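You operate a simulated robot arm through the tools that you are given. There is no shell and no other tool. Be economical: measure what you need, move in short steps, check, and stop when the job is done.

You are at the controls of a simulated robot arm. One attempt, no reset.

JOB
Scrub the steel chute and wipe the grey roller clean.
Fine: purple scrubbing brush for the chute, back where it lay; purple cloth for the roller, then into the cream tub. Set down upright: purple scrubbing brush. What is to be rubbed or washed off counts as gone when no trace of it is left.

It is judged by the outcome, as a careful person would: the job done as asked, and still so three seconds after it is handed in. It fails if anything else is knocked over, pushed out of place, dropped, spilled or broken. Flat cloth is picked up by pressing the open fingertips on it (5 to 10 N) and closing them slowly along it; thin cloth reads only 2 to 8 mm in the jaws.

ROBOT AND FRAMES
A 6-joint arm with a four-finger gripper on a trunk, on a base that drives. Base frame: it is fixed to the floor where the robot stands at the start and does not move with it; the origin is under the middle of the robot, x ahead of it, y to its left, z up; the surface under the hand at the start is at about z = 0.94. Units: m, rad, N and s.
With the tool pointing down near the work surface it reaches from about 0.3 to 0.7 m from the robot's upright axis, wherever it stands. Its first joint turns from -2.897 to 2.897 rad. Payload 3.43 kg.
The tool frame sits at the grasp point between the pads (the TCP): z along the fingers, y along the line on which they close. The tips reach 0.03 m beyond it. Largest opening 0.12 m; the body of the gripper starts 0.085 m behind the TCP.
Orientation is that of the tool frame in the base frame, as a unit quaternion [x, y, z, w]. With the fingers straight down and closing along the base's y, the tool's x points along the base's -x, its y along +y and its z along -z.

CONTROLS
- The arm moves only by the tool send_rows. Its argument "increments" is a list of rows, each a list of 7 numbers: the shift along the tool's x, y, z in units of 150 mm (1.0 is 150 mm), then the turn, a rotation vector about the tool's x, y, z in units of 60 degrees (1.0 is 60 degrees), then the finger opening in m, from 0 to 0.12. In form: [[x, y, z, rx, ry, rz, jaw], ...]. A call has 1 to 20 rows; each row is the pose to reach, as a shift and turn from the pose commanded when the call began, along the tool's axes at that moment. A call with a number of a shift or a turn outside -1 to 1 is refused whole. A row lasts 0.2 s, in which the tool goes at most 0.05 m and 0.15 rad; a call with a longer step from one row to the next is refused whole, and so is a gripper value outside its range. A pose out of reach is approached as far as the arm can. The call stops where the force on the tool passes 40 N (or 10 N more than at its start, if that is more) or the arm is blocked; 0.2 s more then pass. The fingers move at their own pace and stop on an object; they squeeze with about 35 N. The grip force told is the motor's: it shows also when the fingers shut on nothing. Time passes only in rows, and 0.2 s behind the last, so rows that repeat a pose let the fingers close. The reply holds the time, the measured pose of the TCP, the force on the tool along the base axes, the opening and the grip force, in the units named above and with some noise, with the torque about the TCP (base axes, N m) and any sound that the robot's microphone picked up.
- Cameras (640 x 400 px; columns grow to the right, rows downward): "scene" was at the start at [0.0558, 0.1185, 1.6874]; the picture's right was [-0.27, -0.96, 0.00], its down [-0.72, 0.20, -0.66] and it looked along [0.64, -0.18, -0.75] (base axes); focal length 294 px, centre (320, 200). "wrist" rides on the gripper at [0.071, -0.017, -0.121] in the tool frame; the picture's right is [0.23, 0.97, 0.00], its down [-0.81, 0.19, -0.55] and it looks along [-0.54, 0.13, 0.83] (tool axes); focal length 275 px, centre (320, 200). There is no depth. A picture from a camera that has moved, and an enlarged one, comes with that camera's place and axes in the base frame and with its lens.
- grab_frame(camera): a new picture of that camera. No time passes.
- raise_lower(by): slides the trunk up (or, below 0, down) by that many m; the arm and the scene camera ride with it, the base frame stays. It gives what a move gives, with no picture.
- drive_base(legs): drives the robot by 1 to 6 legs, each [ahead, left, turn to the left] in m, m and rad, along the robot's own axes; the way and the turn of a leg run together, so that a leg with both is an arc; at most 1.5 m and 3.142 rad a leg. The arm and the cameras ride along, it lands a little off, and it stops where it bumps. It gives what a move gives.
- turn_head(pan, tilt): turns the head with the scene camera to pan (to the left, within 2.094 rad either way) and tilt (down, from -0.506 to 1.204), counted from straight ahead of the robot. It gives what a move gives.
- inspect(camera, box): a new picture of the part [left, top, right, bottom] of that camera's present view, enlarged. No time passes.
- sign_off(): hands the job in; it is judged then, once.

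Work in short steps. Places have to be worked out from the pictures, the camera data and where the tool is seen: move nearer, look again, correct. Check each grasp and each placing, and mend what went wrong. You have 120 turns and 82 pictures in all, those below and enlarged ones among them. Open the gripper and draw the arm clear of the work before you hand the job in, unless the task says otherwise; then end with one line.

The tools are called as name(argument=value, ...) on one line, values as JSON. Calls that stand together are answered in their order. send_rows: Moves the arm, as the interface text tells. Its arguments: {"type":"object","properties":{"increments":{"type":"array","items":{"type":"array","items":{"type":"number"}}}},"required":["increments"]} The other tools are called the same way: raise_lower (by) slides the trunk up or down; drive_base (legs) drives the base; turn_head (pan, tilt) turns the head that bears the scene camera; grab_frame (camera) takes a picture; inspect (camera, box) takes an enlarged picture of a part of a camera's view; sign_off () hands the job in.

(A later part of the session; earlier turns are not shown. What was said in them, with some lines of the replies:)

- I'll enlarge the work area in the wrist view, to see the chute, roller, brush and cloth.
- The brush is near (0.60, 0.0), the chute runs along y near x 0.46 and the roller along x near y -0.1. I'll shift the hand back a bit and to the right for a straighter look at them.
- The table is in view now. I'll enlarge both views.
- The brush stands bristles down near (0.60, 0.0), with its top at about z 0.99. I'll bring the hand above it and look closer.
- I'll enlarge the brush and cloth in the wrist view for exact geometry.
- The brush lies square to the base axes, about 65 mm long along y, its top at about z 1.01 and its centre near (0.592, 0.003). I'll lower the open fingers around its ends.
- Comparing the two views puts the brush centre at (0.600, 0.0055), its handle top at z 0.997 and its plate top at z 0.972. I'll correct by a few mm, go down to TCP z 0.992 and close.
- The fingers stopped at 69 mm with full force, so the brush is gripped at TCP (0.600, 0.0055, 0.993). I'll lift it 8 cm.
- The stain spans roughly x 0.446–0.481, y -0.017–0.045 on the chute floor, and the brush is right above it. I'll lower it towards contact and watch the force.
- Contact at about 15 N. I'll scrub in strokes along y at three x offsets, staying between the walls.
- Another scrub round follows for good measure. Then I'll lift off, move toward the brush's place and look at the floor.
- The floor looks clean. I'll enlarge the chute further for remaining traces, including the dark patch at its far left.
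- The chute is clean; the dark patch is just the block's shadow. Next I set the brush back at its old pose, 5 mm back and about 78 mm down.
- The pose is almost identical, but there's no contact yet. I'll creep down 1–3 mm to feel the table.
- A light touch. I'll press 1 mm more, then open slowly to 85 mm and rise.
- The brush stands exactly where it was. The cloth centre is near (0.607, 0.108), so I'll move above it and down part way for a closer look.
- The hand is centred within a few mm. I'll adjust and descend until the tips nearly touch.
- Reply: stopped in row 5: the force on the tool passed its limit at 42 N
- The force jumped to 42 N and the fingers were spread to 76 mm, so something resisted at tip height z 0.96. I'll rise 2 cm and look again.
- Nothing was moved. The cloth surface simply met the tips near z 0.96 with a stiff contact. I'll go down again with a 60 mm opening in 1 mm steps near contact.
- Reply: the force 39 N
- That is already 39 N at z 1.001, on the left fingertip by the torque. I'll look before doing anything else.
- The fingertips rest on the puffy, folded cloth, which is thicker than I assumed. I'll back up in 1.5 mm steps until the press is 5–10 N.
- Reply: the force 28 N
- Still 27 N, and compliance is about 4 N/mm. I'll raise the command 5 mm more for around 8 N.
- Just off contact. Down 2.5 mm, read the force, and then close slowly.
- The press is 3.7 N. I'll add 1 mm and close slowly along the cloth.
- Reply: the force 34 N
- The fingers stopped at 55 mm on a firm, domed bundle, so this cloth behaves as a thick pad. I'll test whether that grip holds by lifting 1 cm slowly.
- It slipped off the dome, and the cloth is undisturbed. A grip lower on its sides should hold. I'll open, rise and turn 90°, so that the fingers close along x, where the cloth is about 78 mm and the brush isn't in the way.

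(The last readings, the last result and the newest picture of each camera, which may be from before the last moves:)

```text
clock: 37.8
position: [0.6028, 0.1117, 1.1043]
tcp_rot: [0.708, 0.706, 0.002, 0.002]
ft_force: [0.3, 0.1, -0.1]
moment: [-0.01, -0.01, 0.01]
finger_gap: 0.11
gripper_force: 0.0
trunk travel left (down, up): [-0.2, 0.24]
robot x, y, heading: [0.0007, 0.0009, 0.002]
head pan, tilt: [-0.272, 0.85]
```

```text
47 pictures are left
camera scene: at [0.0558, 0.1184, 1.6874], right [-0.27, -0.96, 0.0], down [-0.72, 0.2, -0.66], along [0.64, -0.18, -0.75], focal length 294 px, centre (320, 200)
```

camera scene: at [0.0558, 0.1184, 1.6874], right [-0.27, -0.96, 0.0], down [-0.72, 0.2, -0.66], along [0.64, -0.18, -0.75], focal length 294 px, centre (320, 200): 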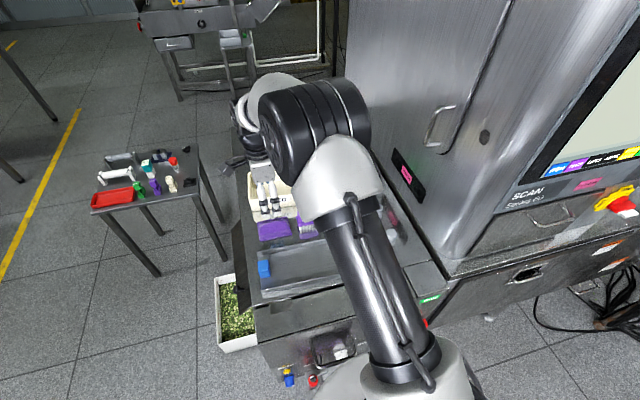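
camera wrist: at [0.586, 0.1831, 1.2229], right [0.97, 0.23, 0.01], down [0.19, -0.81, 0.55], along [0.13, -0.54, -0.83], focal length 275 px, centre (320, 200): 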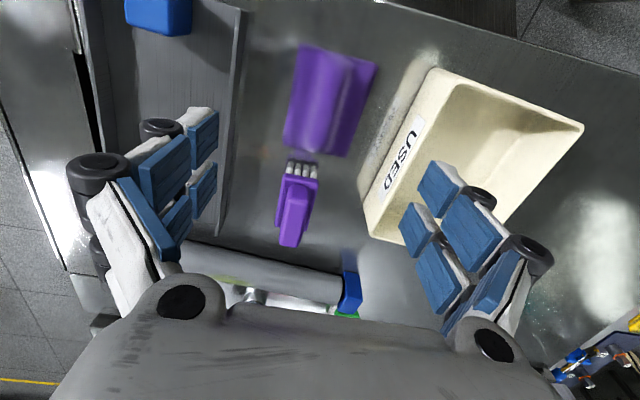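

A good side view. I'll enlarge the cloth.

inspect(camera="wrist", box=[230, 20, 430, 170])

```text
2.67 times, centred on (330, 95) of wrist
camera zoom: at [0.586, 0.1831, 1.2229], right [0.97, 0.23, 0.01], down [0.19, -0.81, 0.55], along [0.13, -0.54, -0.83], focal length 734 px, centre (293, 480)
```

zoom: 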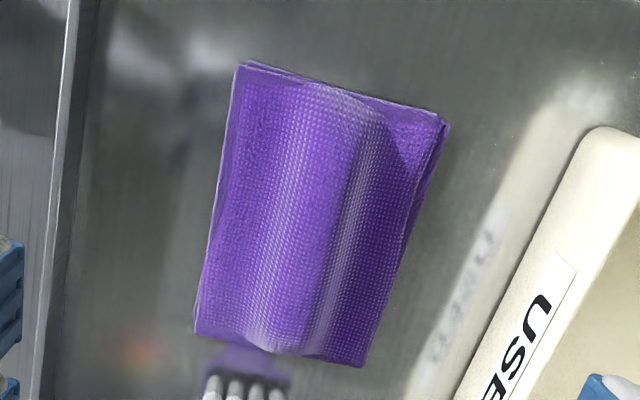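

The side view shows the cloth at x 0.575–0.645, y 0.064–0.16, with a raised ridge running along y. Closing along x across the ridge is the right way. I'll centre at x 0.611 with a 95 mm opening and descend beside its edges.

send_rows(increments=[[0, 0.053, 0.2, 0, 0, 0, 0.095], [0, 0.053, 0.4, 0, 0, 0, 0.095], [0, 0.053, 0.6, 0, 0, 0, 0.095], [0, 0.053, 0.68, 0, 0, 0, 0.095], [0, 0.053, 0.74, 0, 0, 0, 0.095], [0, 0.053, 0.77, 0, 0, 0, 0.095], [0, 0.053, 0.77, 0, 0, 0, 0.095]])

grab_frame(camera="wrist")

```text
clock: 39.4
position: [0.6111, 0.1118, 0.9876]
tcp_rot: [0.707, 0.707, 0.001, 0.003]
ft_force: [0.1, 0.7, -0.6]
moment: [0.05, 0.01, 0.01]
finger_gap: 0.0948
gripper_force: 0.0
trunk travel left (down, up): [-0.2, 0.24]
robot x, y, heading: [-0.0002, 0.0005, 0.0]
head pan, tilt: [-0.272, 0.85]
```

```text
45 pictures are left
camera wrist: at [0.594, 0.1831, 1.1072], right [0.97, 0.23, 0.01], down [0.19, -0.81, 0.55], along [0.13, -0.54, -0.83], focal length 275 px, centre (320, 200)
```

wrist: 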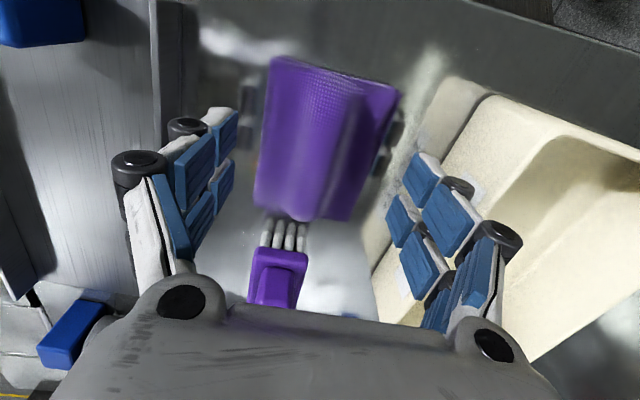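

The fingers straddle the cloth with room before the tub. I'll lower in small steps until the tips just touch the table.

send_rows(increments=[[0, 0, 0.03, 0, 0, 0, 0.09], [0, 0, 0.055, 0, 0, 0, 0.09], [0, 0, 0.075, 0, 0, 0, 0.09], [0, 0, 0.085, 0, 0, 0, 0.09], [0, 0, 0.085, 0, 0, 0, 0.09]])

```text
clock: 40.6
position: [0.6121, 0.112, 0.9738]
tcp_rot: [0.707, 0.707, 0.001, 0.002]
ft_force: [-0.2, 1.0, 0.7]
moment: [-0.01, -0.01, 0.0]
finger_gap: 0.09
gripper_force: 0.1
trunk travel left (down, up): [-0.2, 0.24]
robot x, y, heading: [-0.0027, -0.0007, -0.002]
head pan, tilt: [-0.272, 0.85]
```

Still no contact, with the tips at about z 0.944. I'll go 2 mm further and close slowly.

send_rows(increments=[[0, 0, 0.01, 0, 0, 0, 0.088], [0, 0, 0.01, 0, 0, 0, 0.084], [0, 0, 0.01, 0, 0, 0, 0.08], [0, 0, 0.01, 0, 0, 0, 0.076], [0, 0, 0.01, 0, 0, 0, 0.072], [0, 0, 0.01, 0, 0, 0, 0.068], [0, 0, 0.01, 0, 0, 0, 0.064], [0, 0, 0.01, 0, 0, 0, 0.06], [0, 0, 0.01, 0, 0, 0, 0.056], [0, 0, 0.01, 0, 0, 0, 0.052], [0, 0, 0.01, 0, 0, 0, 0.048], [0, 0, 0.01, 0, 0, 0, 0.044], [0, 0, 0.01, 0, 0, 0, 0.04], [0, 0, 0.01, 0, 0, 0, 0.036]])

inspect(camera="wrist", box=[180, 30, 460, 230])

```text
clock: 43.4
position: [0.6117, 0.1118, 0.9798]
tcp_rot: [0.708, 0.707, 0.005, 0.005]
ft_force: [-4.9, -1.3, 19.7]
moment: [-0.27, 0.66, -0.22]
finger_gap: 0.0383
gripper_force: 18.0
trunk travel left (down, up): [-0.2, 0.24]
robot x, y, heading: [-0.0021, 0.0012, -0.0]
head pan, tilt: [-0.272, 0.85]
stopped in row 14: the force on the tool passed its limit at 41 N (the readings are from after the stop); the commanded pose is now the measured one
```

```text
2.00 times, centred on (320, 130) of wrist
camera zoom: at [0.5942, 0.1831, 1.0986], right [0.97, 0.23, 0.01], down [0.18, -0.81, 0.55], along [0.14, -0.54, -0.83], focal length 551 px, centre (320, 340)
```

zoom: 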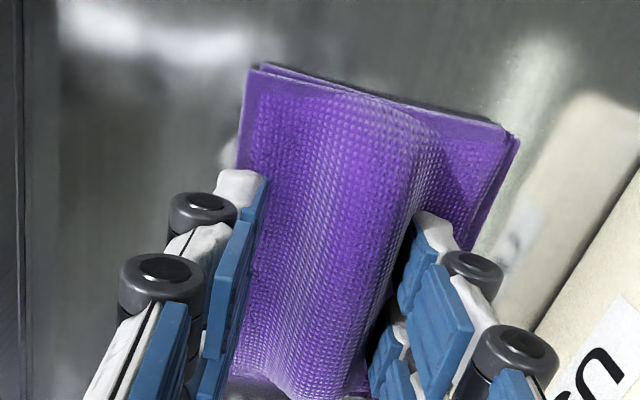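

The right finger is against the ridge and the left still on the flat part, at 38 mm. I'll ease the press by about 3 mm and keep closing slowly.

send_rows(increments=[[0, 0, -0.012, 0, 0, 0, 0.038], [0, 0, -0.018, 0, 0, 0, 0.036], [0, 0, -0.018, 0, 0, 0, 0.034], [0, 0, -0.018, 0, 0, 0, 0.032], [0, 0, -0.018, 0, 0, 0, 0.03], [0, 0, -0.018, 0, 0, 0, 0.028], [0, 0, -0.018, 0, 0, 0, 0.026]])

inspect(camera="wrist", box=[180, 30, 460, 230])

```text
clock: 45.0
position: [0.6117, 0.1122, 0.9793]
tcp_rot: [0.708, 0.706, 0.004, 0.003]
ft_force: [2.0, 0.8, 7.6]
moment: [-0.04, 0.04, -0.02]
finger_gap: 0.0262
gripper_force: 0.1
trunk travel left (down, up): [-0.2, 0.24]
robot x, y, heading: [-0.0013, 0.0008, 0.002]
head pan, tilt: [-0.272, 0.85]
```

```text
2.00 times, centred on (320, 130) of wrist
camera zoom: at [0.5951, 0.1832, 1.0983], right [0.97, 0.23, 0.01], down [0.18, -0.81, 0.55], along [0.14, -0.54, -0.83], focal length 551 px, centre (320, 340)
```

zoom: 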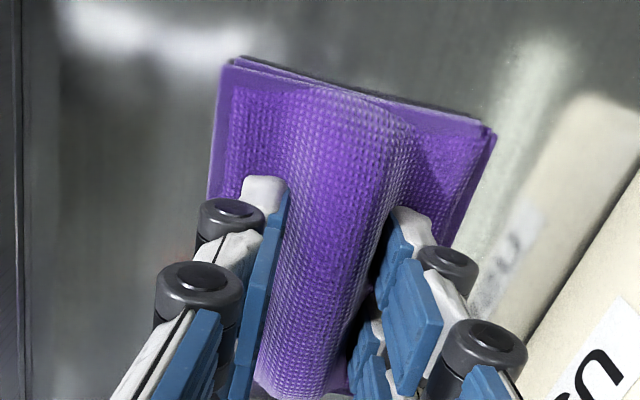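

That works: 7.6 N of press and a fold gathering between the fingers. I'll continue closing slowly.

send_rows(increments=[[0, 0, 0, 0, 0, 0, 0.023], [0, 0, 0, 0, 0, 0, 0.02], [0, 0, 0, 0, 0, 0, 0.017], [0, 0, 0, 0, 0, 0, 0.014], [0, 0, 0, 0, 0, 0, 0.011], [0, 0, 0, 0, 0, 0, 0.008], [0, 0, 0, 0, 0, 0, 0.005], [0, 0, 0, 0, 0, 0, 0.002], [0, 0, 0, 0, 0, 0, 0.0], [0, 0, 0, 0, 0, 0, 0.0]])

inspect(camera="wrist", box=[180, 30, 460, 230])

```text
clock: 47.2
position: [0.614, 0.1123, 0.9784]
tcp_rot: [0.708, 0.706, 0.004, 0.004]
ft_force: [-0.4, -0.2, 3.7]
moment: [0.03, 0.12, 0.02]
finger_gap: 0.0248
gripper_force: 34.9
trunk travel left (down, up): [-0.2, 0.24]
robot x, y, heading: [-0.0002, -0.002, 0.004]
head pan, tilt: [-0.272, 0.85]
```

```text
2.00 times, centred on (320, 130) of wrist
camera zoom: at [0.5951, 0.1833, 1.0983], right [0.97, 0.23, 0.01], down [0.18, -0.81, 0.55], along [0.14, -0.54, -0.83], focal length 551 px, centre (320, 340)
```

zoom: 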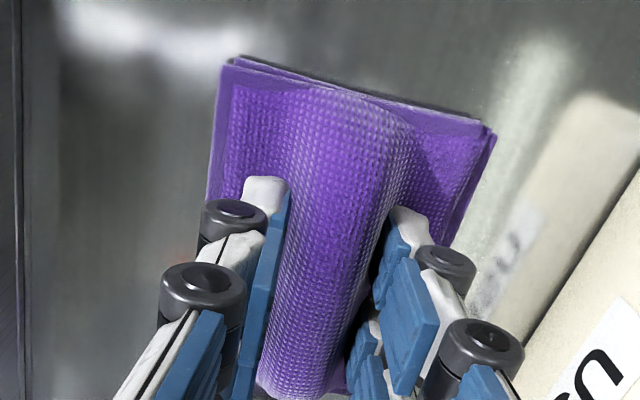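

The ridge is gripped at 24.8 mm with full force. I'll lift gently, 4 cm at first, and check.

send_rows(increments=[[0, 0, -0.04, 0, 0, 0, 0.0], [0, 0, -0.1, 0, 0, 0, 0.0], [0, 0, -0.18, 0, 0, 0, 0.0], [0, 0, -0.27, 0, 0, 0, 0.0], [0, 0, -0.27, 0, 0, 0, 0.0]])

grab_frame(camera="wrist")

```text
clock: 48.4
position: [0.6141, 0.1134, 1.0182]
tcp_rot: [0.707, 0.707, 0.004, 0.003]
ft_force: [0.6, -0.4, -0.6]
moment: [0.01, 0.01, 0.02]
finger_gap: 0.0246
gripper_force: 34.6
trunk travel left (down, up): [-0.2, 0.24]
robot x, y, heading: [0.0028, -0.0028, -0.002]
head pan, tilt: [-0.272, 0.85]
```

```text
41 pictures are left
camera wrist: at [0.5962, 0.1832, 1.1387], right [0.97, 0.23, 0.01], down [0.19, -0.81, 0.55], along [0.14, -0.54, -0.83], focal length 275 px, centre (320, 200)
```

wrist: 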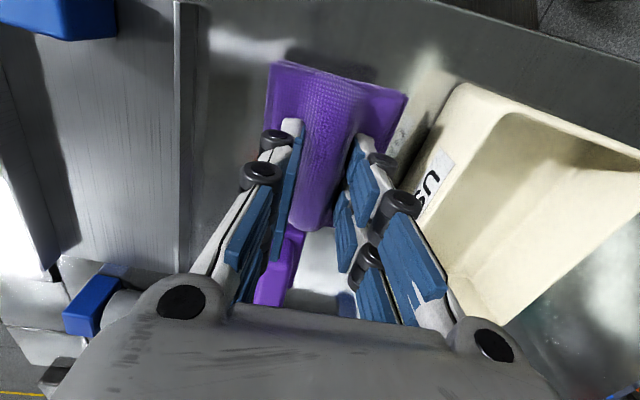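

The cloth is held. I'll lift clear and move right to view the roller from its left side.

send_rows(increments=[[0, 0, -0.25, 0, 0, 0, 0.0], [0, 0, -0.5, 0, 0, 0, 0.0], [0, 0, -0.68, 0, 0, 0, 0.0], [-0.2, -0.12, -0.68, 0, 0, 0, 0.0], [-0.4, -0.25, -0.68, 0, 0, 0, 0.0], [-0.6, -0.38, -0.68, 0, 0, 0, 0.0], [-0.75, -0.5, -0.68, 0, 0, 0, 0.0], [-0.75, -0.5, -0.68, 0, 0, 0, 0.0]])

grab_frame(camera="wrist")

grab_frame(camera="scene")

```text
clock: 50.2
position: [0.5376, -0.001, 1.1194]
tcp_rot: [0.708, 0.706, 0.004, 0.003]
ft_force: [0.1, -0.2, 0.6]
moment: [-0.01, 0.01, 0.0]
finger_gap: 0.0244
gripper_force: 35.1
trunk travel left (down, up): [-0.2, 0.24]
robot x, y, heading: [-0.0015, 0.0014, 0.001]
head pan, tilt: [-0.272, 0.85]
```

```text
40 pictures are left
camera wrist: at [0.5188, 0.0699, 1.2399], right [0.97, 0.23, 0.01], down [0.19, -0.81, 0.55], along [0.14, -0.54, -0.83], focal length 275 px, centre (320, 200)
```

wrist: 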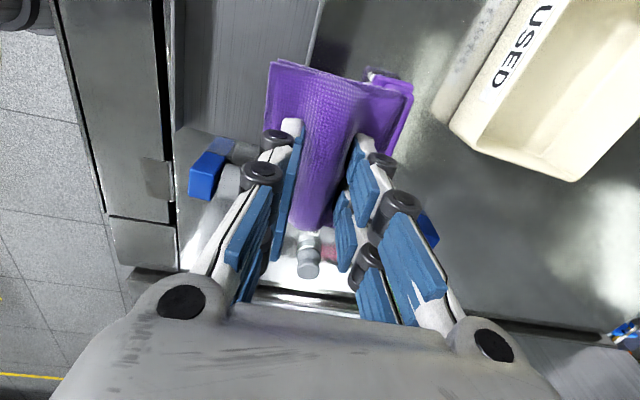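

```text
39 pictures are left
camera scene: at [0.0563, 0.1187, 1.6874], right [-0.27, -0.96, 0.0], down [-0.72, 0.2, -0.66], along [0.64, -0.18, -0.75], focal length 294 px, centre (320, 200)
```

scene: 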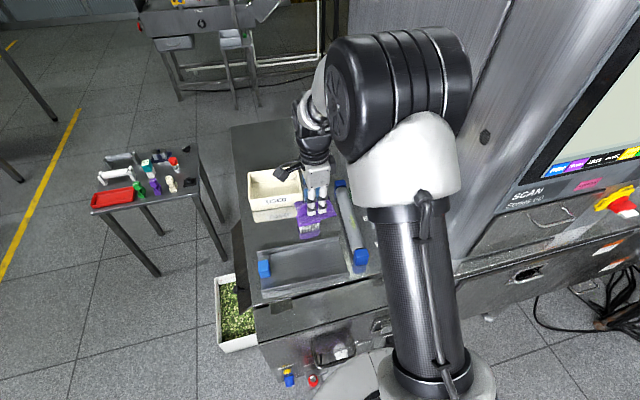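

The scene camera sees the roller now. I'll enlarge it.

inspect(camera="scene", box=[280, 165, 400, 285])

```text
3.33 times, centred on (340, 225) of scene
camera zoom: at [0.0563, 0.1187, 1.6874], right [-0.27, -0.96, 0.0], down [-0.72, 0.2, -0.66], along [0.64, -0.18, -0.75], focal length 982 px, centre (253, 117)
```

zoom: 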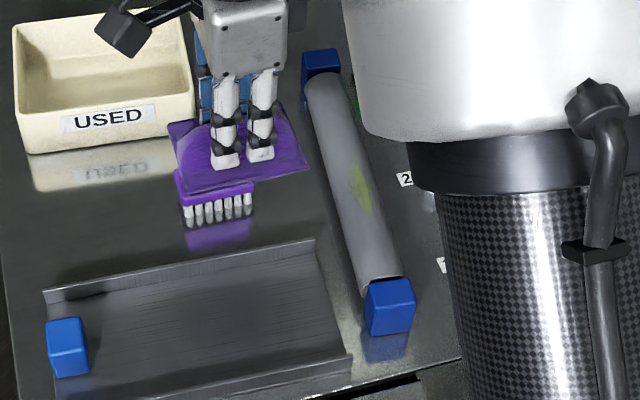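

The roller axis runs from (0.45, -0.102) to (0.695, -0.128), its top at about z 0.99. The stain lies on top around x 0.515–0.568. I'll move above it, biased slightly left to keep clear of post 2 near (0.55, -0.195).

send_rows(increments=[[-0.15, 0.03, 0, 0, 0, 0, 0.0], [-0.3, 0.03, 0, 0, 0, 0, 0.0], [-0.45, 0.03, 0, 0, 0, 0, 0.0], [-0.6, 0.03, 0, 0, 0, 0, 0.0], [-0.69, 0.03, 0, 0, 0, 0, 0.0], [-0.69, 0.03, 0.2, 0, 0, 0, 0.0], [-0.69, 0.03, 0.4, 0, 0, 0, 0.0], [-0.69, 0.03, 0.4, 0, 0, 0, 0.0]])

grab_frame(camera="wrist")

inspect(camera="scene", box=[280, 165, 400, 285])

```text
clock: 52.0
position: [0.5417, -0.1038, 1.0595]
tcp_rot: [0.708, 0.706, 0.004, 0.003]
ft_force: [-0.3, -0.2, -0.4]
moment: [0.0, -0.01, 0.0]
finger_gap: 0.0247
gripper_force: 35.2
trunk travel left (down, up): [-0.2, 0.24]
robot x, y, heading: [-0.0007, -0.0018, 0.005]
head pan, tilt: [-0.272, 0.85]
```

```text
37 pictures are left
camera wrist: at [0.5242, -0.032, 1.1793], right [0.97, 0.23, 0.01], down [0.18, -0.81, 0.55], along [0.14, -0.54, -0.83], focal length 275 px, centre (320, 200)
```

wrist: 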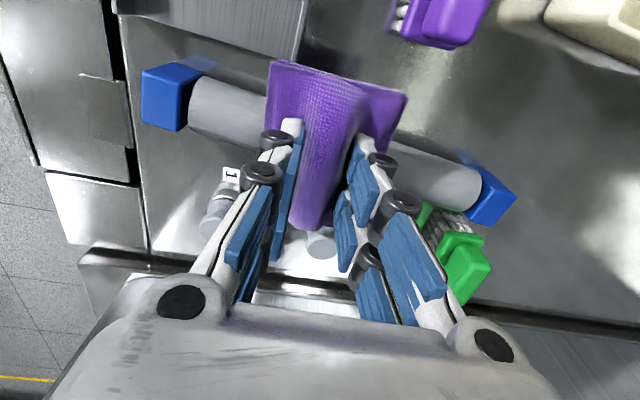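

```text
3.33 times, centred on (340, 225) of scene
camera zoom: at [0.0557, 0.1185, 1.6874], right [-0.27, -0.96, 0.0], down [-0.72, 0.2, -0.66], along [0.64, -0.18, -0.75], focal length 982 px, centre (253, 117)
```

zoom: 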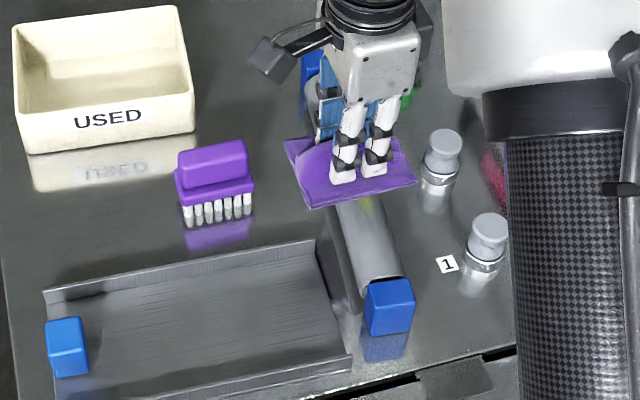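

The pad is over the stain. I'll lower it onto the roller slowly.

send_rows(increments=[[0, 0, 0.07, 0, 0, 0, 0.0], [0, 0, 0.13, 0, 0, 0, 0.0], [0, 0, 0.15, 0, 0, 0, 0.0], [0, 0, 0.17, 0, 0, 0, 0.0], [0, 0, 0.185, 0, 0, 0, 0.0], [0, 0, 0.185, 0, 0, 0, 0.0]])

```text
clock: 53.4
position: [0.5418, -0.1039, 1.0306]
tcp_rot: [0.708, 0.706, 0.004, 0.003]
ft_force: [0.3, -0.5, -0.7]
moment: [0.01, 0.0, -0.03]
finger_gap: 0.025
gripper_force: 35.3
trunk travel left (down, up): [-0.2, 0.24]
robot x, y, heading: [-0.0004, -0.0037, 0.0]
head pan, tilt: [-0.272, 0.85]
```

No contact at 1.031. I'll keep going down in 1.5 mm steps.

send_rows(increments=[[0, 0, 0.01, 0, 0, 0, 0.0], [0, 0, 0.02, 0, 0, 0, 0.0], [0, 0, 0.03, 0, 0, 0, 0.0], [0, 0, 0.04, 0, 0, 0, 0.0], [0, 0, 0.05, 0, 0, 0, 0.0], [0, 0, 0.05, 0, 0, 0, 0.0]])

inspect(camera="scene", box=[300, 185, 400, 265])

```text
clock: 54.8
position: [0.5422, -0.1044, 1.0249]
tcp_rot: [0.708, 0.706, 0.004, 0.004]
ft_force: [-0.7, -0.1, 4.2]
moment: [-0.01, 0.15, -0.01]
finger_gap: 0.0246
gripper_force: 34.8
trunk travel left (down, up): [-0.2, 0.24]
robot x, y, heading: [0.0002, -0.0003, -0.0]
head pan, tilt: [-0.272, 0.85]
```

```text
5.00 times, centred on (350, 225) of scene
camera zoom: at [0.0555, 0.1186, 1.6875], right [-0.27, -0.96, 0.0], down [-0.72, 0.2, -0.66], along [0.64, -0.18, -0.75], focal length 1472 px, centre (170, 75)
```

zoom: 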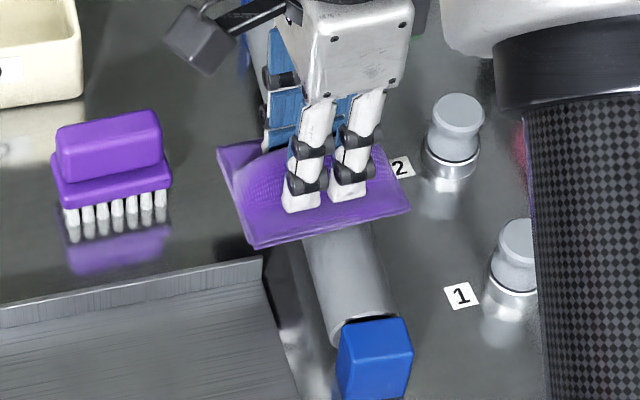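

Contact at 4 N. I'll press 1.5 mm more and wipe along the roller with small side shifts, keeping clear of the posts.

send_rows(increments=[[0, 0, 0.01, 0, 0, 0, 0.0], [0, 0.15, 0.012, 0, 0, 0, 0.0], [0, 0.25, 0.012, 0, 0, 0, 0.0], [0, 0.1, 0.012, 0, 0, 0, 0.0], [0, -0.1, 0.012, 0, 0, 0, 0.0], [0, -0.25, 0.012, 0, 0, 0, 0.0], [-0.06, -0.25, 0.012, 0, 0, 0, 0.0], [-0.06, -0.1, 0.012, 0, 0, 0, 0.0], [-0.06, 0.1, 0.012, 0, 0, 0, 0.0], [-0.06, 0.25, 0.012, 0, 0, 0, 0.0], [0.07, 0.25, 0.012, 0, 0, 0, 0.0], [0.07, 0.1, 0.012, 0, 0, 0, 0.0], [0.07, -0.1, 0.012, 0, 0, 0, 0.0], [0.07, -0.25, 0.012, 0, 0, 0, 0.0], [-0.06, -0.1, 0.012, 0, 0, 0, 0.0], [0.08, 0, 0.012, 0, 0, 0, 0.0], [-0.06, 0.1, 0.012, 0, 0, 0, 0.0], [0.08, 0.2, 0.012, 0, 0, 0, 0.0], [0, 0, 0.012, 0, 0, 0, 0.0]])

```text
clock: 58.8
position: [0.5402, -0.1058, 1.0236]
tcp_rot: [0.708, 0.707, 0.004, 0.002]
ft_force: [-2.7, 1.2, 9.1]
moment: [-0.09, -0.26, -0.01]
finger_gap: 0.0245
gripper_force: 35.3
trunk travel left (down, up): [-0.2, 0.24]
robot x, y, heading: [0.0016, -0.0001, -0.001]
head pan, tilt: [-0.272, 0.85]
```

Pressed at 9 N throughout. I'll lift off, shift left a little and look at the stain.

send_rows(increments=[[0, 0, -0.15, 0, 0, 0, 0.0], [0, 0, -0.35, 0, 0, 0, 0.0], [0.2, 0, -0.5, 0, 0, 0, 0.0], [0.45, 0, -0.5, 0, 0, 0, 0.0], [0.7, 0, -0.5, 0, 0, 0, 0.0], [0.7, 0, -0.5, 0, 0, 0, 0.0]])

inspect(camera="scene", box=[320, 170, 390, 270])

grab_frame(camera="wrist")

```text
clock: 60.2
position: [0.5431, 0.0013, 1.097]
tcp_rot: [0.708, 0.706, 0.004, 0.004]
ft_force: [0.1, -0.1, 0.6]
moment: [0.05, 0.04, -0.03]
finger_gap: 0.0247
gripper_force: 34.3
trunk travel left (down, up): [-0.2, 0.24]
robot x, y, heading: [0.0046, -0.0011, -0.004]
head pan, tilt: [-0.272, 0.85]
```

```text
4.00 times, centred on (355, 220) of scene
camera zoom: at [0.0561, 0.1176, 1.6874], right [-0.27, -0.96, 0.0], down [-0.72, 0.2, -0.66], along [0.64, -0.18, -0.75], focal length 1178 px, centre (180, 120)
```

zoom: 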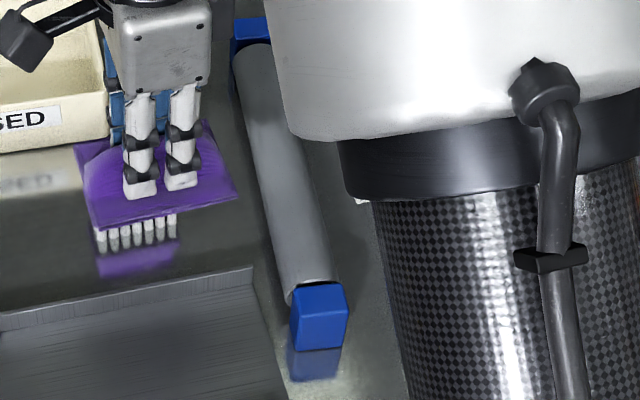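

```text
33 pictures are left
camera wrist: at [0.5255, 0.0719, 1.2164], right [0.97, 0.23, 0.01], down [0.18, -0.81, 0.55], along [0.13, -0.54, -0.83], focal length 275 px, centre (320, 200)
```

wrist: 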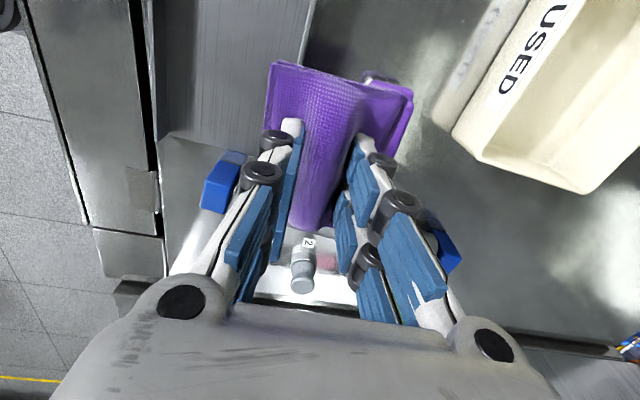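

From the left the roller looks clean. I want to see its right flank too, so I'll lift and swing the hand 180° to bring the wrist camera to the right side.

send_rows(increments=[[0, 0, -0.1, 0, 0, -0.14, 0.0], [0, 0, -0.2, 0, 0, -0.28, 0.0], [0, 0, -0.35, 0, 0, -0.42, 0.0], [0, 0, -0.35, 0, 0, -0.56, 0.0], [0, 0, -0.35, 0, 0, -0.7, 0.0], [0, 0, -0.35, 0, 0, -0.84, 0.0], [0, 0, -0.35, 0, 0, -0.98, 0.0]])

send_rows(increments=[[0, 0, 0, 0, 0, -0.14, 0.0], [0, 0, 0, 0, 0, -0.28, 0.0], [0, 0, 0, 0, 0, -0.42, 0.0], [0, 0, 0, 0, 0, -0.56, 0.0], [0, 0, 0, 0, 0, -0.7, 0.0], [0, 0, 0, 0, 0, -0.84, 0.0], [0, 0, 0, 0, 0, -0.98, 0.0]])

send_rows(increments=[[0, 0, 0, 0, 0, -0.14, 0.0], [0, 0, 0, 0, 0, -0.28, 0.0], [0, 0, 0, 0, 0, -0.42, 0.0], [0, 0, 0, 0, 0, -0.56, 0.0], [0, 0, 0, 0, 0, -0.7, 0.0], [0, 0, 0, 0, 0, -0.84, 0.0], [0, 0, 0, 0, 0, -0.98, 0.0]])

send_rows(increments=[[0.2, 0.2, 0, 0, 0, 0, 0.0], [0.4, 0.4, 0, 0, 0, 0, 0.0], [0.6, 0.6, 0, 0, 0, 0, 0.0], [0.8, 0.8, 0, 0, 0, 0, 0.0], [0.86, 0.8, 0, 0, 0, 0, 0.0], [0.86, 0.8, 0, 0, 0, 0, 0.0]])

grab_frame(camera="wrist")

```text
clock: 61.8
position: [0.5433, 0.0015, 1.1506]
tcp_rot: [0.268, 0.963, 0.002, 0.005]
ft_force: [0.5, 0.8, -0.2]
moment: [0.01, 0.04, 0.01]
finger_gap: 0.0248
gripper_force: 34.9
trunk travel left (down, up): [-0.2, 0.24]
robot x, y, heading: [-0.0035, -0.0004, 0.001]
head pan, tilt: [-0.272, 0.85]
```

```text
clock: 63.4
position: [0.542, 0.0004, 1.15]
tcp_rot: [-0.24, 0.971, 0.0, 0.005]
ft_force: [-0.3, -0.2, 0.4]
moment: [0.01, -0.03, -0.01]
finger_gap: 0.0245
gripper_force: 35.4
trunk travel left (down, up): [-0.2, 0.24]
robot x, y, heading: [-0.0054, -0.0003, 0.002]
head pan, tilt: [-0.272, 0.85]
```

```text
clock: 65.0
position: [0.5402, 0.0011, 1.1514]
tcp_rot: [-0.685, 0.728, -0.004, 0.005]
ft_force: [-0.2, 0.2, 0.1]
moment: [-0.04, -0.03, -0.01]
finger_gap: 0.0246
gripper_force: 35.2
trunk travel left (down, up): [-0.2, 0.24]
robot x, y, heading: [0.0017, 0.0042, 0.007]
head pan, tilt: [-0.272, 0.85]
```

```text
clock: 66.4
position: [0.4134, -0.1192, 1.1492]
tcp_rot: [-0.684, 0.73, -0.004, 0.003]
ft_force: [-0.2, 1.3, -0.3]
moment: [-0.01, -0.04, 0.0]
finger_gap: 0.0246
gripper_force: 35.0
trunk travel left (down, up): [-0.2, 0.24]
robot x, y, heading: [-0.0006, 0.0019, -0.002]
head pan, tilt: [-0.272, 0.85]
```

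```text
32 pictures are left
camera wrist: at [0.4241, -0.1912, 1.2682], right [-0.99, -0.17, -0.01], down [-0.15, 0.82, 0.55], along [-0.08, 0.55, -0.83], focal length 275 px, centre (320, 200)
```

wrist: 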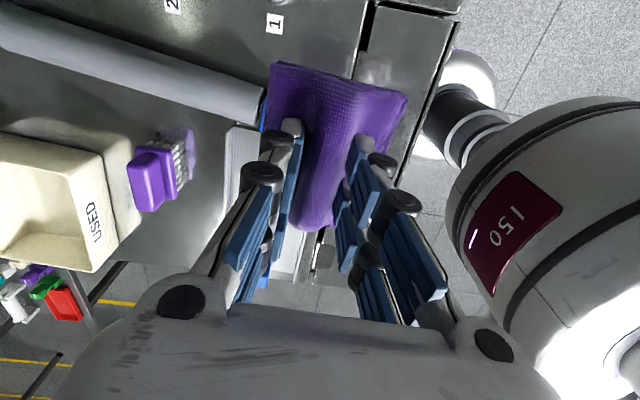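

Excellent view of the roller from the right. I'll enlarge it.

inspect(camera="wrist", box=[0, 0, 280, 140])

```text
2.29 times, centred on (140, 70) of wrist
camera zoom: at [0.4241, -0.1912, 1.2682], right [-0.99, -0.17, -0.01], down [-0.15, 0.82, 0.55], along [-0.08, 0.55, -0.83], focal length 629 px, centre (731, 497)
```

zoom: 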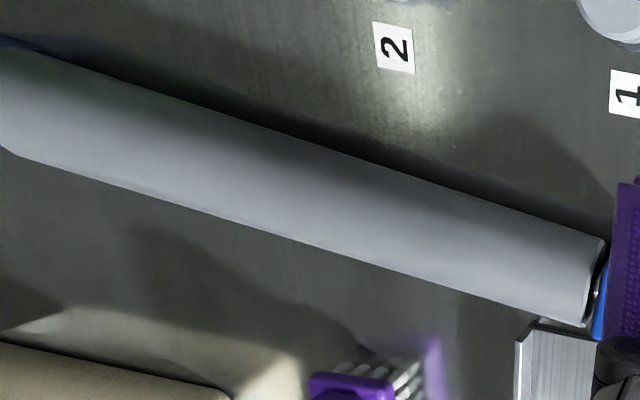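

The roller is clean from both sides. Next the cloth goes to the tub, whose centre I put at about (0.745, 0.08) with its rim near z 1.01. I'll travel there high.

send_rows(increments=[[-0.163, -0.225, 0, 0, 0, 0, 0.0], [-0.326, -0.45, 0, 0, 0, 0, 0.0], [-0.489, -0.675, 0, 0, 0, 0, 0.0]])

send_rows(increments=[[-0.163, -0.225, 0, 0, 0, 0, 0.0], [-0.326, -0.45, 0, 0, 0, 0, 0.0], [-0.489, -0.675, 0, 0, 0, 0, 0.0]])

send_rows(increments=[[-0.163, -0.225, 0, 0, 0, 0, 0.0], [-0.326, -0.45, 0, 0, 0, 0, 0.0], [-0.489, -0.675, 0, 0, 0, 0, 0.0], [-0.489, -0.675, 0, 0, 0, 0, 0.0]])

grab_frame(camera="wrist")

grab_frame(camera="scene")

```text
clock: 67.2
position: [0.518, -0.0534, 1.1477]
tcp_rot: [-0.684, 0.73, -0.002, 0.004]
ft_force: [-0.1, 0.5, -0.8]
moment: [-0.04, 0.03, -0.02]
finger_gap: 0.0245
gripper_force: 35.6
trunk travel left (down, up): [-0.2, 0.24]
robot x, y, heading: [0.0012, -0.0012, 0.001]
head pan, tilt: [-0.272, 0.85]
```

```text
clock: 68.0
position: [0.6246, 0.0126, 1.1496]
tcp_rot: [-0.684, 0.73, -0.003, 0.005]
ft_force: [-0.4, 0.6, -0.6]
moment: [-0.02, 0.03, -0.01]
finger_gap: 0.0245
gripper_force: 35.0
trunk travel left (down, up): [-0.2, 0.24]
robot x, y, heading: [0.001, 0.0005, 0.001]
head pan, tilt: [-0.272, 0.85]
```

```text
clock: 69.0
position: [0.7052, 0.0716, 1.1467]
tcp_rot: [-0.684, 0.729, -0.003, 0.004]
ft_force: [0.6, 0.2, -0.1]
moment: [-0.02, 0.05, -0.03]
finger_gap: 0.0246
gripper_force: 35.0
out of reach, approached as far as the arm can: row 3, 4
trunk travel left (down, up): [-0.2, 0.24]
robot x, y, heading: [0.0006, 0.0006, -0.001]
head pan, tilt: [-0.272, 0.85]
```

```text
30 pictures are left
camera wrist: at [0.7166, 0.0002, 1.2673], right [-0.99, -0.17, -0.01], down [-0.14, 0.82, 0.55], along [-0.09, 0.55, -0.83], focal length 275 px, centre (320, 200)
```

wrist: 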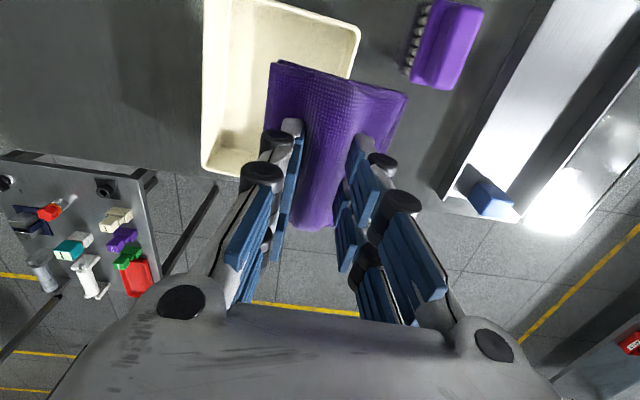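

```text
29 pictures are left
camera scene: at [0.0577, 0.1182, 1.6874], right [-0.27, -0.96, 0.0], down [-0.72, 0.2, -0.66], along [0.63, -0.18, -0.75], focal length 294 px, centre (320, 200)
```

scene: 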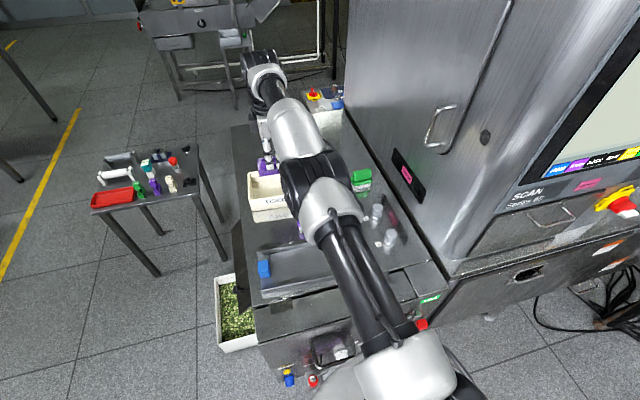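

The arm tops out at x 0.705, while the tub centre is near (0.75, 0.078). Before driving the base ahead a few cm, I'll tilt the head down to check the gap to the table.

turn_head(pan=0.0, tilt=1.204)

grab_frame(camera="scene")

```text
clock: 69.8
position: [0.7046, 0.0722, 1.149]
tcp_rot: [-0.684, 0.73, -0.003, 0.005]
ft_force: [-0.5, 0.0, 0.5]
moment: [-0.05, -0.04, -0.02]
finger_gap: 0.0245
gripper_force: 35.0
trunk travel left (down, up): [-0.2, 0.24]
robot x, y, heading: [-0.0011, -0.0012, 0.001]
head pan, tilt: [0.0, 1.201]
```

```text
28 pictures are left
camera scene: at [0.0368, 0.1393, 1.6638], right [0.0, -1.0, 0.0], down [-0.93, 0.0, -0.36], along [0.36, 0.0, -0.93], focal length 294 px, centre (320, 200)
```

scene: 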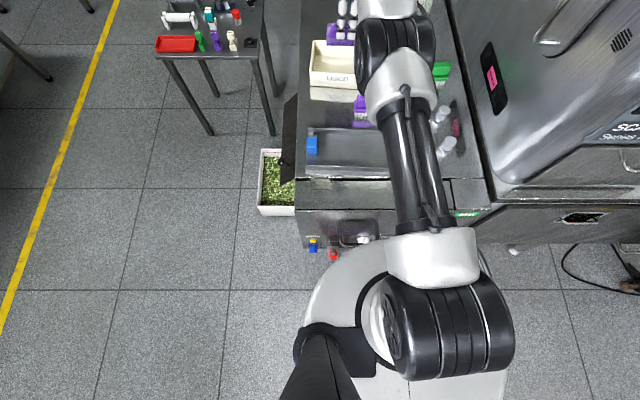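

There's no gap in front of the base, so driving ahead is out. Instead I'll tilt the tool forward about 17° to gain reach and aim for x ≈ 0.745, still high.

send_rows(increments=[[0, 0, 0, 0.07, 0, 0, 0.0], [0, 0, 0, 0.14, 0, 0, 0.0], [0, 0, 0, 0.21, 0, 0, 0.0], [0, 0, 0, 0.286, 0, 0, 0.0], [0, 0, 0, 0.286, 0, 0, 0.0]])

turn_head(pan=-0.1, tilt=0.8)

grab_frame(camera="scene")

grab_frame(camera="wrist")

```text
clock: 71.0
position: [0.7039, 0.0736, 1.1495]
tcp_rot: [-0.676, 0.721, -0.113, 0.106]
ft_force: [-0.8, -0.7, 0.1]
moment: [0.0, 0.02, 0.03]
finger_gap: 0.0247
gripper_force: 34.8
trunk travel left (down, up): [-0.2, 0.24]
robot x, y, heading: [0.0005, -0.0036, -0.005]
head pan, tilt: [0.0, 1.201]
```

```text
clock: 71.9
position: [0.7047, 0.0723, 1.15]
tcp_rot: [-0.676, 0.721, -0.112, 0.107]
ft_force: [-0.8, 0.0, -1.0]
moment: [0.02, -0.01, 0.02]
finger_gap: 0.0248
gripper_force: 35.2
trunk travel left (down, up): [-0.2, 0.24]
robot x, y, heading: [-0.0003, -0.0007, 0.0]
head pan, tilt: [-0.099, 0.799]
```

```text
27 pictures are left
camera scene: at [0.061, 0.1314, 1.6914], right [-0.1, -0.99, 0.0], down [-0.71, 0.07, -0.7], along [0.69, -0.07, -0.72], focal length 294 px, centre (320, 200)
```

scene: 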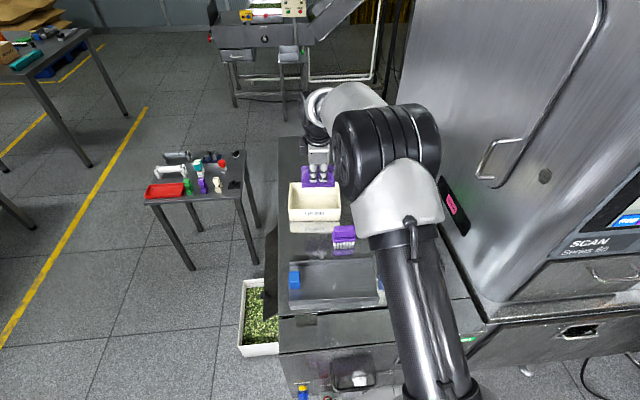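

```text
26 pictures are left
camera wrist: at [0.6781, 0.0026, 1.2686], right [-0.94, -0.17, -0.3], down [-0.3, 0.83, 0.47], along [0.17, 0.53, -0.83], focal length 275 px, centre (320, 200)
```

wrist: 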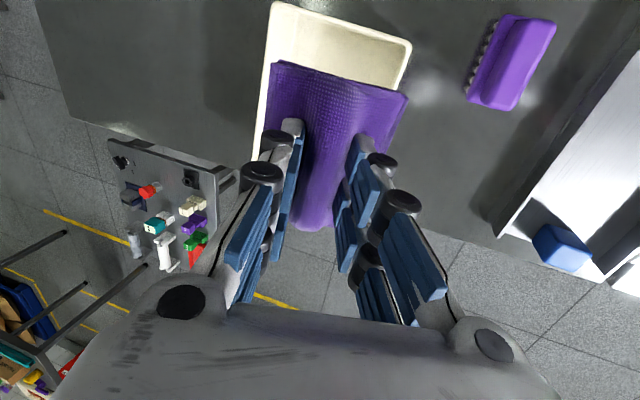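

The tilt works and frees reach. Now I'll move about 43 mm forward, then down to TCP z ≈ 1.06 over the tub.

send_rows(increments=[[-0.026, -0.135, 0.042, 0, 0, 0, 0.0], [-0.052, -0.271, 0.084, 0, 0, 0, 0.0], [-0.052, -0.21, 0.284, 0, 0, 0, 0.0], [-0.052, -0.15, 0.484, 0, 0, 0, 0.0], [-0.052, -0.094, 0.657, 0, 0, 0, 0.0], [-0.052, -0.094, 0.657, 0, 0, 0, 0.0]])

inspect(camera="scene", box=[260, 130, 380, 250])

grab_frame(camera="wrist")

```text
clock: 73.3
position: [0.7437, 0.077, 1.0609]
tcp_rot: [-0.676, 0.72, -0.112, 0.107]
ft_force: [0.3, 0.6, -0.1]
moment: [0.02, 0.01, -0.02]
finger_gap: 0.0245
gripper_force: 35.1
trunk travel left (down, up): [-0.2, 0.24]
robot x, y, heading: [0.001, 0.0018, -0.0]
head pan, tilt: [-0.099, 0.799]
```

```text
3.33 times, centred on (320, 190) of scene
camera zoom: at [0.0607, 0.1313, 1.6915], right [-0.1, -0.99, 0.0], down [-0.71, 0.07, -0.7], along [0.69, -0.07, -0.72], focal length 982 px, centre (320, 233)
```

zoom: 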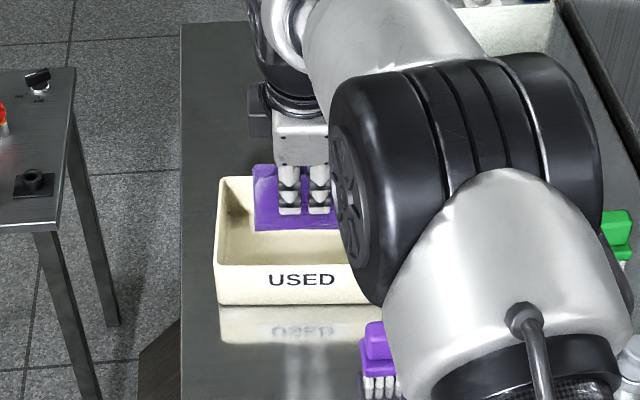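

```text
24 pictures are left
camera wrist: at [0.7204, 0.0082, 1.1797], right [-0.94, -0.17, -0.3], down [-0.3, 0.83, 0.47], along [0.17, 0.53, -0.83], focal length 275 px, centre (320, 200)
```

wrist: 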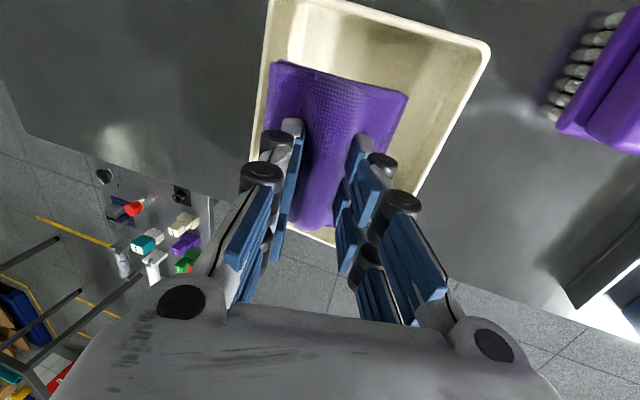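

The cloth is centred over the tub. I'll lower into it to TCP z ≈ 1.00, watching the force.

send_rows(increments=[[0, 0.05, 0.13, 0, 0, 0, 0.0], [0, 0.1, 0.26, 0, 0, 0, 0.0], [0, 0.13, 0.34, 0, 0, 0, 0.0], [0, 0.145, 0.38, 0, 0, 0, 0.0], [0, 0.145, 0.38, 0, 0, 0, 0.0]])

grab_frame(camera="wrist")

```text
clock: 74.5
position: [0.7443, 0.0784, 1.0002]
tcp_rot: [-0.676, 0.721, -0.113, 0.107]
ft_force: [0.2, 0.0, -0.2]
moment: [0.01, -0.02, 0.02]
finger_gap: 0.0247
gripper_force: 34.9
trunk travel left (down, up): [-0.2, 0.24]
robot x, y, heading: [-0.0004, -0.0036, -0.002]
head pan, tilt: [-0.099, 0.799]
```

```text
23 pictures are left
camera wrist: at [0.7187, 0.0078, 1.1188], right [-0.94, -0.17, -0.3], down [-0.3, 0.83, 0.47], along [0.17, 0.53, -0.83], focal length 275 px, centre (320, 200)
```

wrist: 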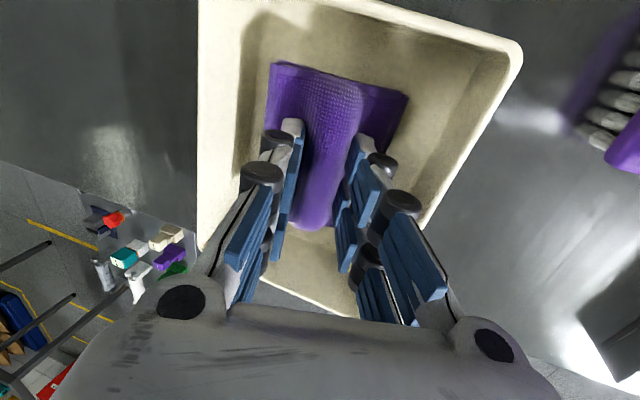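

The cloth is inside the tub with no contact yet. I'll lower up to 8 mm more to set it down.

send_rows(increments=[[0, 0.005, 0.015, 0, 0, 0, 0.0], [0, 0.01, 0.03, 0, 0, 0, 0.0], [0, 0.015, 0.045, 0, 0, 0, 0.0], [0, 0.015, 0.045, 0, 0, 0, 0.0]])

```text
clock: 75.5
position: [0.7426, 0.0789, 0.9915]
tcp_rot: [-0.675, 0.721, -0.112, 0.106]
ft_force: [0.1, -0.9, 0.3]
moment: [-0.01, 0.0, 0.01]
finger_gap: 0.0245
gripper_force: 35.6
trunk travel left (down, up): [-0.2, 0.24]
robot x, y, heading: [-0.0033, 0.0026, -0.0]
head pan, tilt: [-0.099, 0.799]
```

The cloth is at the tub floor within a few mm. I'll open to 50 mm and withdraw along the tool axis, then up.

send_rows(increments=[[0, 0, 0, 0, 0, 0, 0.03], [0, 0, 0, 0, 0, 0, 0.04], [0, 0, 0, 0, 0, 0, 0.05], [0, 0, 0, 0, 0, 0, 0.05], [0, 0, -0.1, 0, 0, 0, 0.05], [0, 0, -0.3, 0, 0, 0, 0.05], [0, 0, -0.55, 0, 0, 0, 0.05], [0, 0, -0.8, 0, 0, 0, 0.05], [0, 0, -1, 0, 0, 0, 0.05]])

grab_frame(camera="wrist")

inspect(camera="scene", box=[260, 130, 380, 250])

```text
clock: 77.5
position: [0.6979, 0.0795, 1.1342]
tcp_rot: [-0.676, 0.721, -0.112, 0.108]
ft_force: [0.8, 0.1, -0.3]
moment: [-0.01, -0.01, -0.02]
finger_gap: 0.0502
gripper_force: 0.0
trunk travel left (down, up): [-0.2, 0.24]
robot x, y, heading: [0.0037, 0.0017, -0.003]
head pan, tilt: [-0.099, 0.799]
```

```text
22 pictures are left
camera wrist: at [0.6721, 0.0091, 1.2533], right [-0.94, -0.17, -0.3], down [-0.3, 0.83, 0.47], along [0.17, 0.53, -0.83], focal length 275 px, centre (320, 200)
```

wrist: 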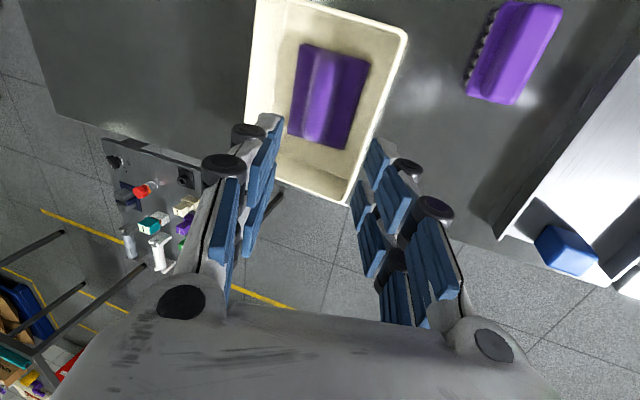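

```text
3.33 times, centred on (320, 190) of scene
camera zoom: at [0.0601, 0.1312, 1.6915], right [-0.1, -0.99, 0.0], down [-0.71, 0.07, -0.7], along [0.69, -0.07, -0.72], focal length 982 px, centre (320, 233)
```

zoom: 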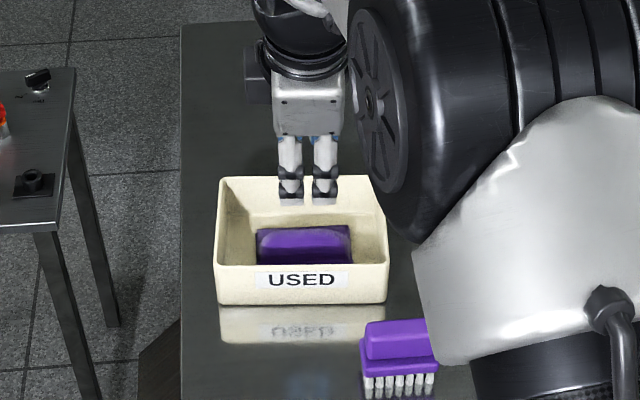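

The cloth lies in the tub. I'll draw the arm up and back, and take a final look at everything.

send_rows(increments=[[0, 0, -0.25, 0, 0, 0, 0.05], [0.02, 0.2, -0.4, 0, 0, 0, 0.05], [0.03, 0.4, -0.55, 0, 0, 0, 0.05], [0.05, 0.6, -0.7, -0.1, 0, 0, 0.05], [0.06, 0.8, -0.85, -0.2, 0, 0, 0.05], [0.06, 0.8, -0.85, -0.286, 0, 0, 0.05]])

grab_frame(camera="scene")

grab_frame(camera="wrist")

```text
clock: 78.9
position: [0.544, 0.0822, 1.2186]
tcp_rot: [-0.684, 0.73, -0.002, 0.002]
ft_force: [0.1, -0.1, 0.2]
moment: [0.0, 0.07, -0.01]
finger_gap: 0.05
gripper_force: 0.0
trunk travel left (down, up): [-0.2, 0.24]
robot x, y, heading: [0.0016, 0.0021, -0.003]
head pan, tilt: [-0.099, 0.799]
```

```text
20 pictures are left
camera scene: at [0.0632, 0.1313, 1.6913], right [-0.1, -0.99, 0.0], down [-0.71, 0.07, -0.7], along [0.69, -0.07, -0.72], focal length 294 px, centre (320, 200)
```

scene: 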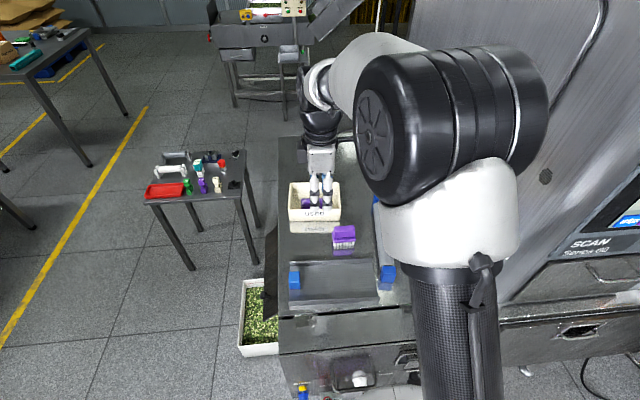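

```text
19 pictures are left
camera wrist: at [0.5549, 0.01, 1.3389], right [-0.99, -0.17, -0.01], down [-0.14, 0.82, 0.55], along [-0.09, 0.55, -0.83], focal length 275 px, centre (320, 200)
```

wrist: 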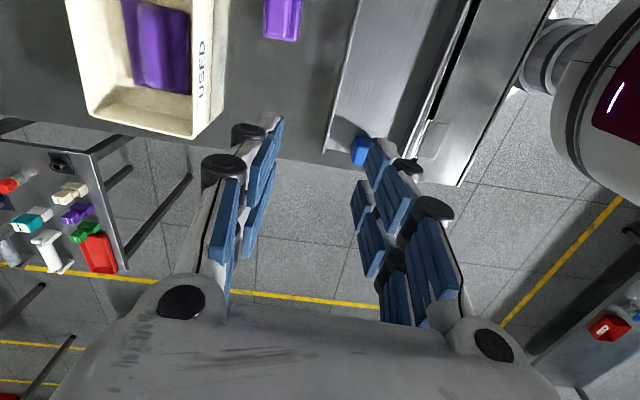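

All in place. One last close check of the chute and roller from a better angle: I'll shift the hand right.

send_rows(increments=[[0.25, 0, -0.1, 0, 0, 0, 0.08], [0.5, 0, -0.2, 0, 0, 0, 0.1], [0.75, 0, -0.3, 0, 0, 0, 0.12], [1, 0, -0.3, 0, 0, 0, 0.12], [1, 0, -0.3, 0, 0, 0, 0.12]])

inspect(camera="wrist", box=[180, 0, 480, 180])

```text
clock: 80.1
position: [0.5322, -0.0676, 1.2647]
tcp_rot: [-0.685, 0.729, -0.003, 0.004]
ft_force: [-0.3, 0.2, -0.3]
moment: [-0.05, 0.0, 0.05]
finger_gap: 0.1199
gripper_force: 0.0
trunk travel left (down, up): [-0.2, 0.24]
robot x, y, heading: [0.004, 0.0004, 0.001]
head pan, tilt: [-0.099, 0.799]
```

```text
2.13 times, centred on (330, 90) of wrist
camera zoom: at [0.5439, -0.1401, 1.3849], right [-0.99, -0.17, -0.01], down [-0.15, 0.82, 0.55], along [-0.08, 0.55, -0.83], focal length 587 px, centre (299, 435)
```

zoom: 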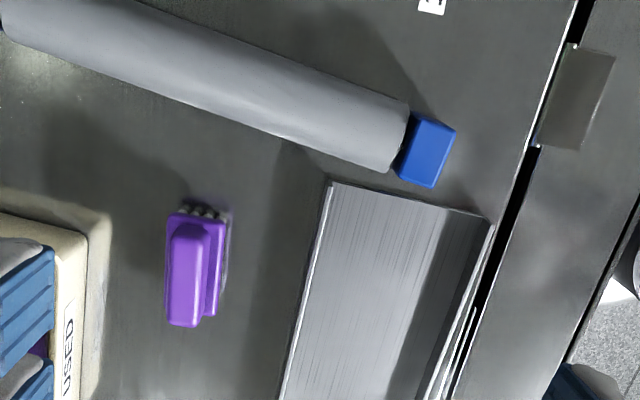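

The chute and roller are spotless, the brush stands upright in its place, the cloth is in the tub and the arm is clear. Handing in.

sign_off()

```text
The job is handed in.
```

The steel chute is scrubbed and the grey roller wiped, with no trace left in the last pictures. The purple brush is upright where it lay, the purple cloth is in the cream tub, and the arm is clear.
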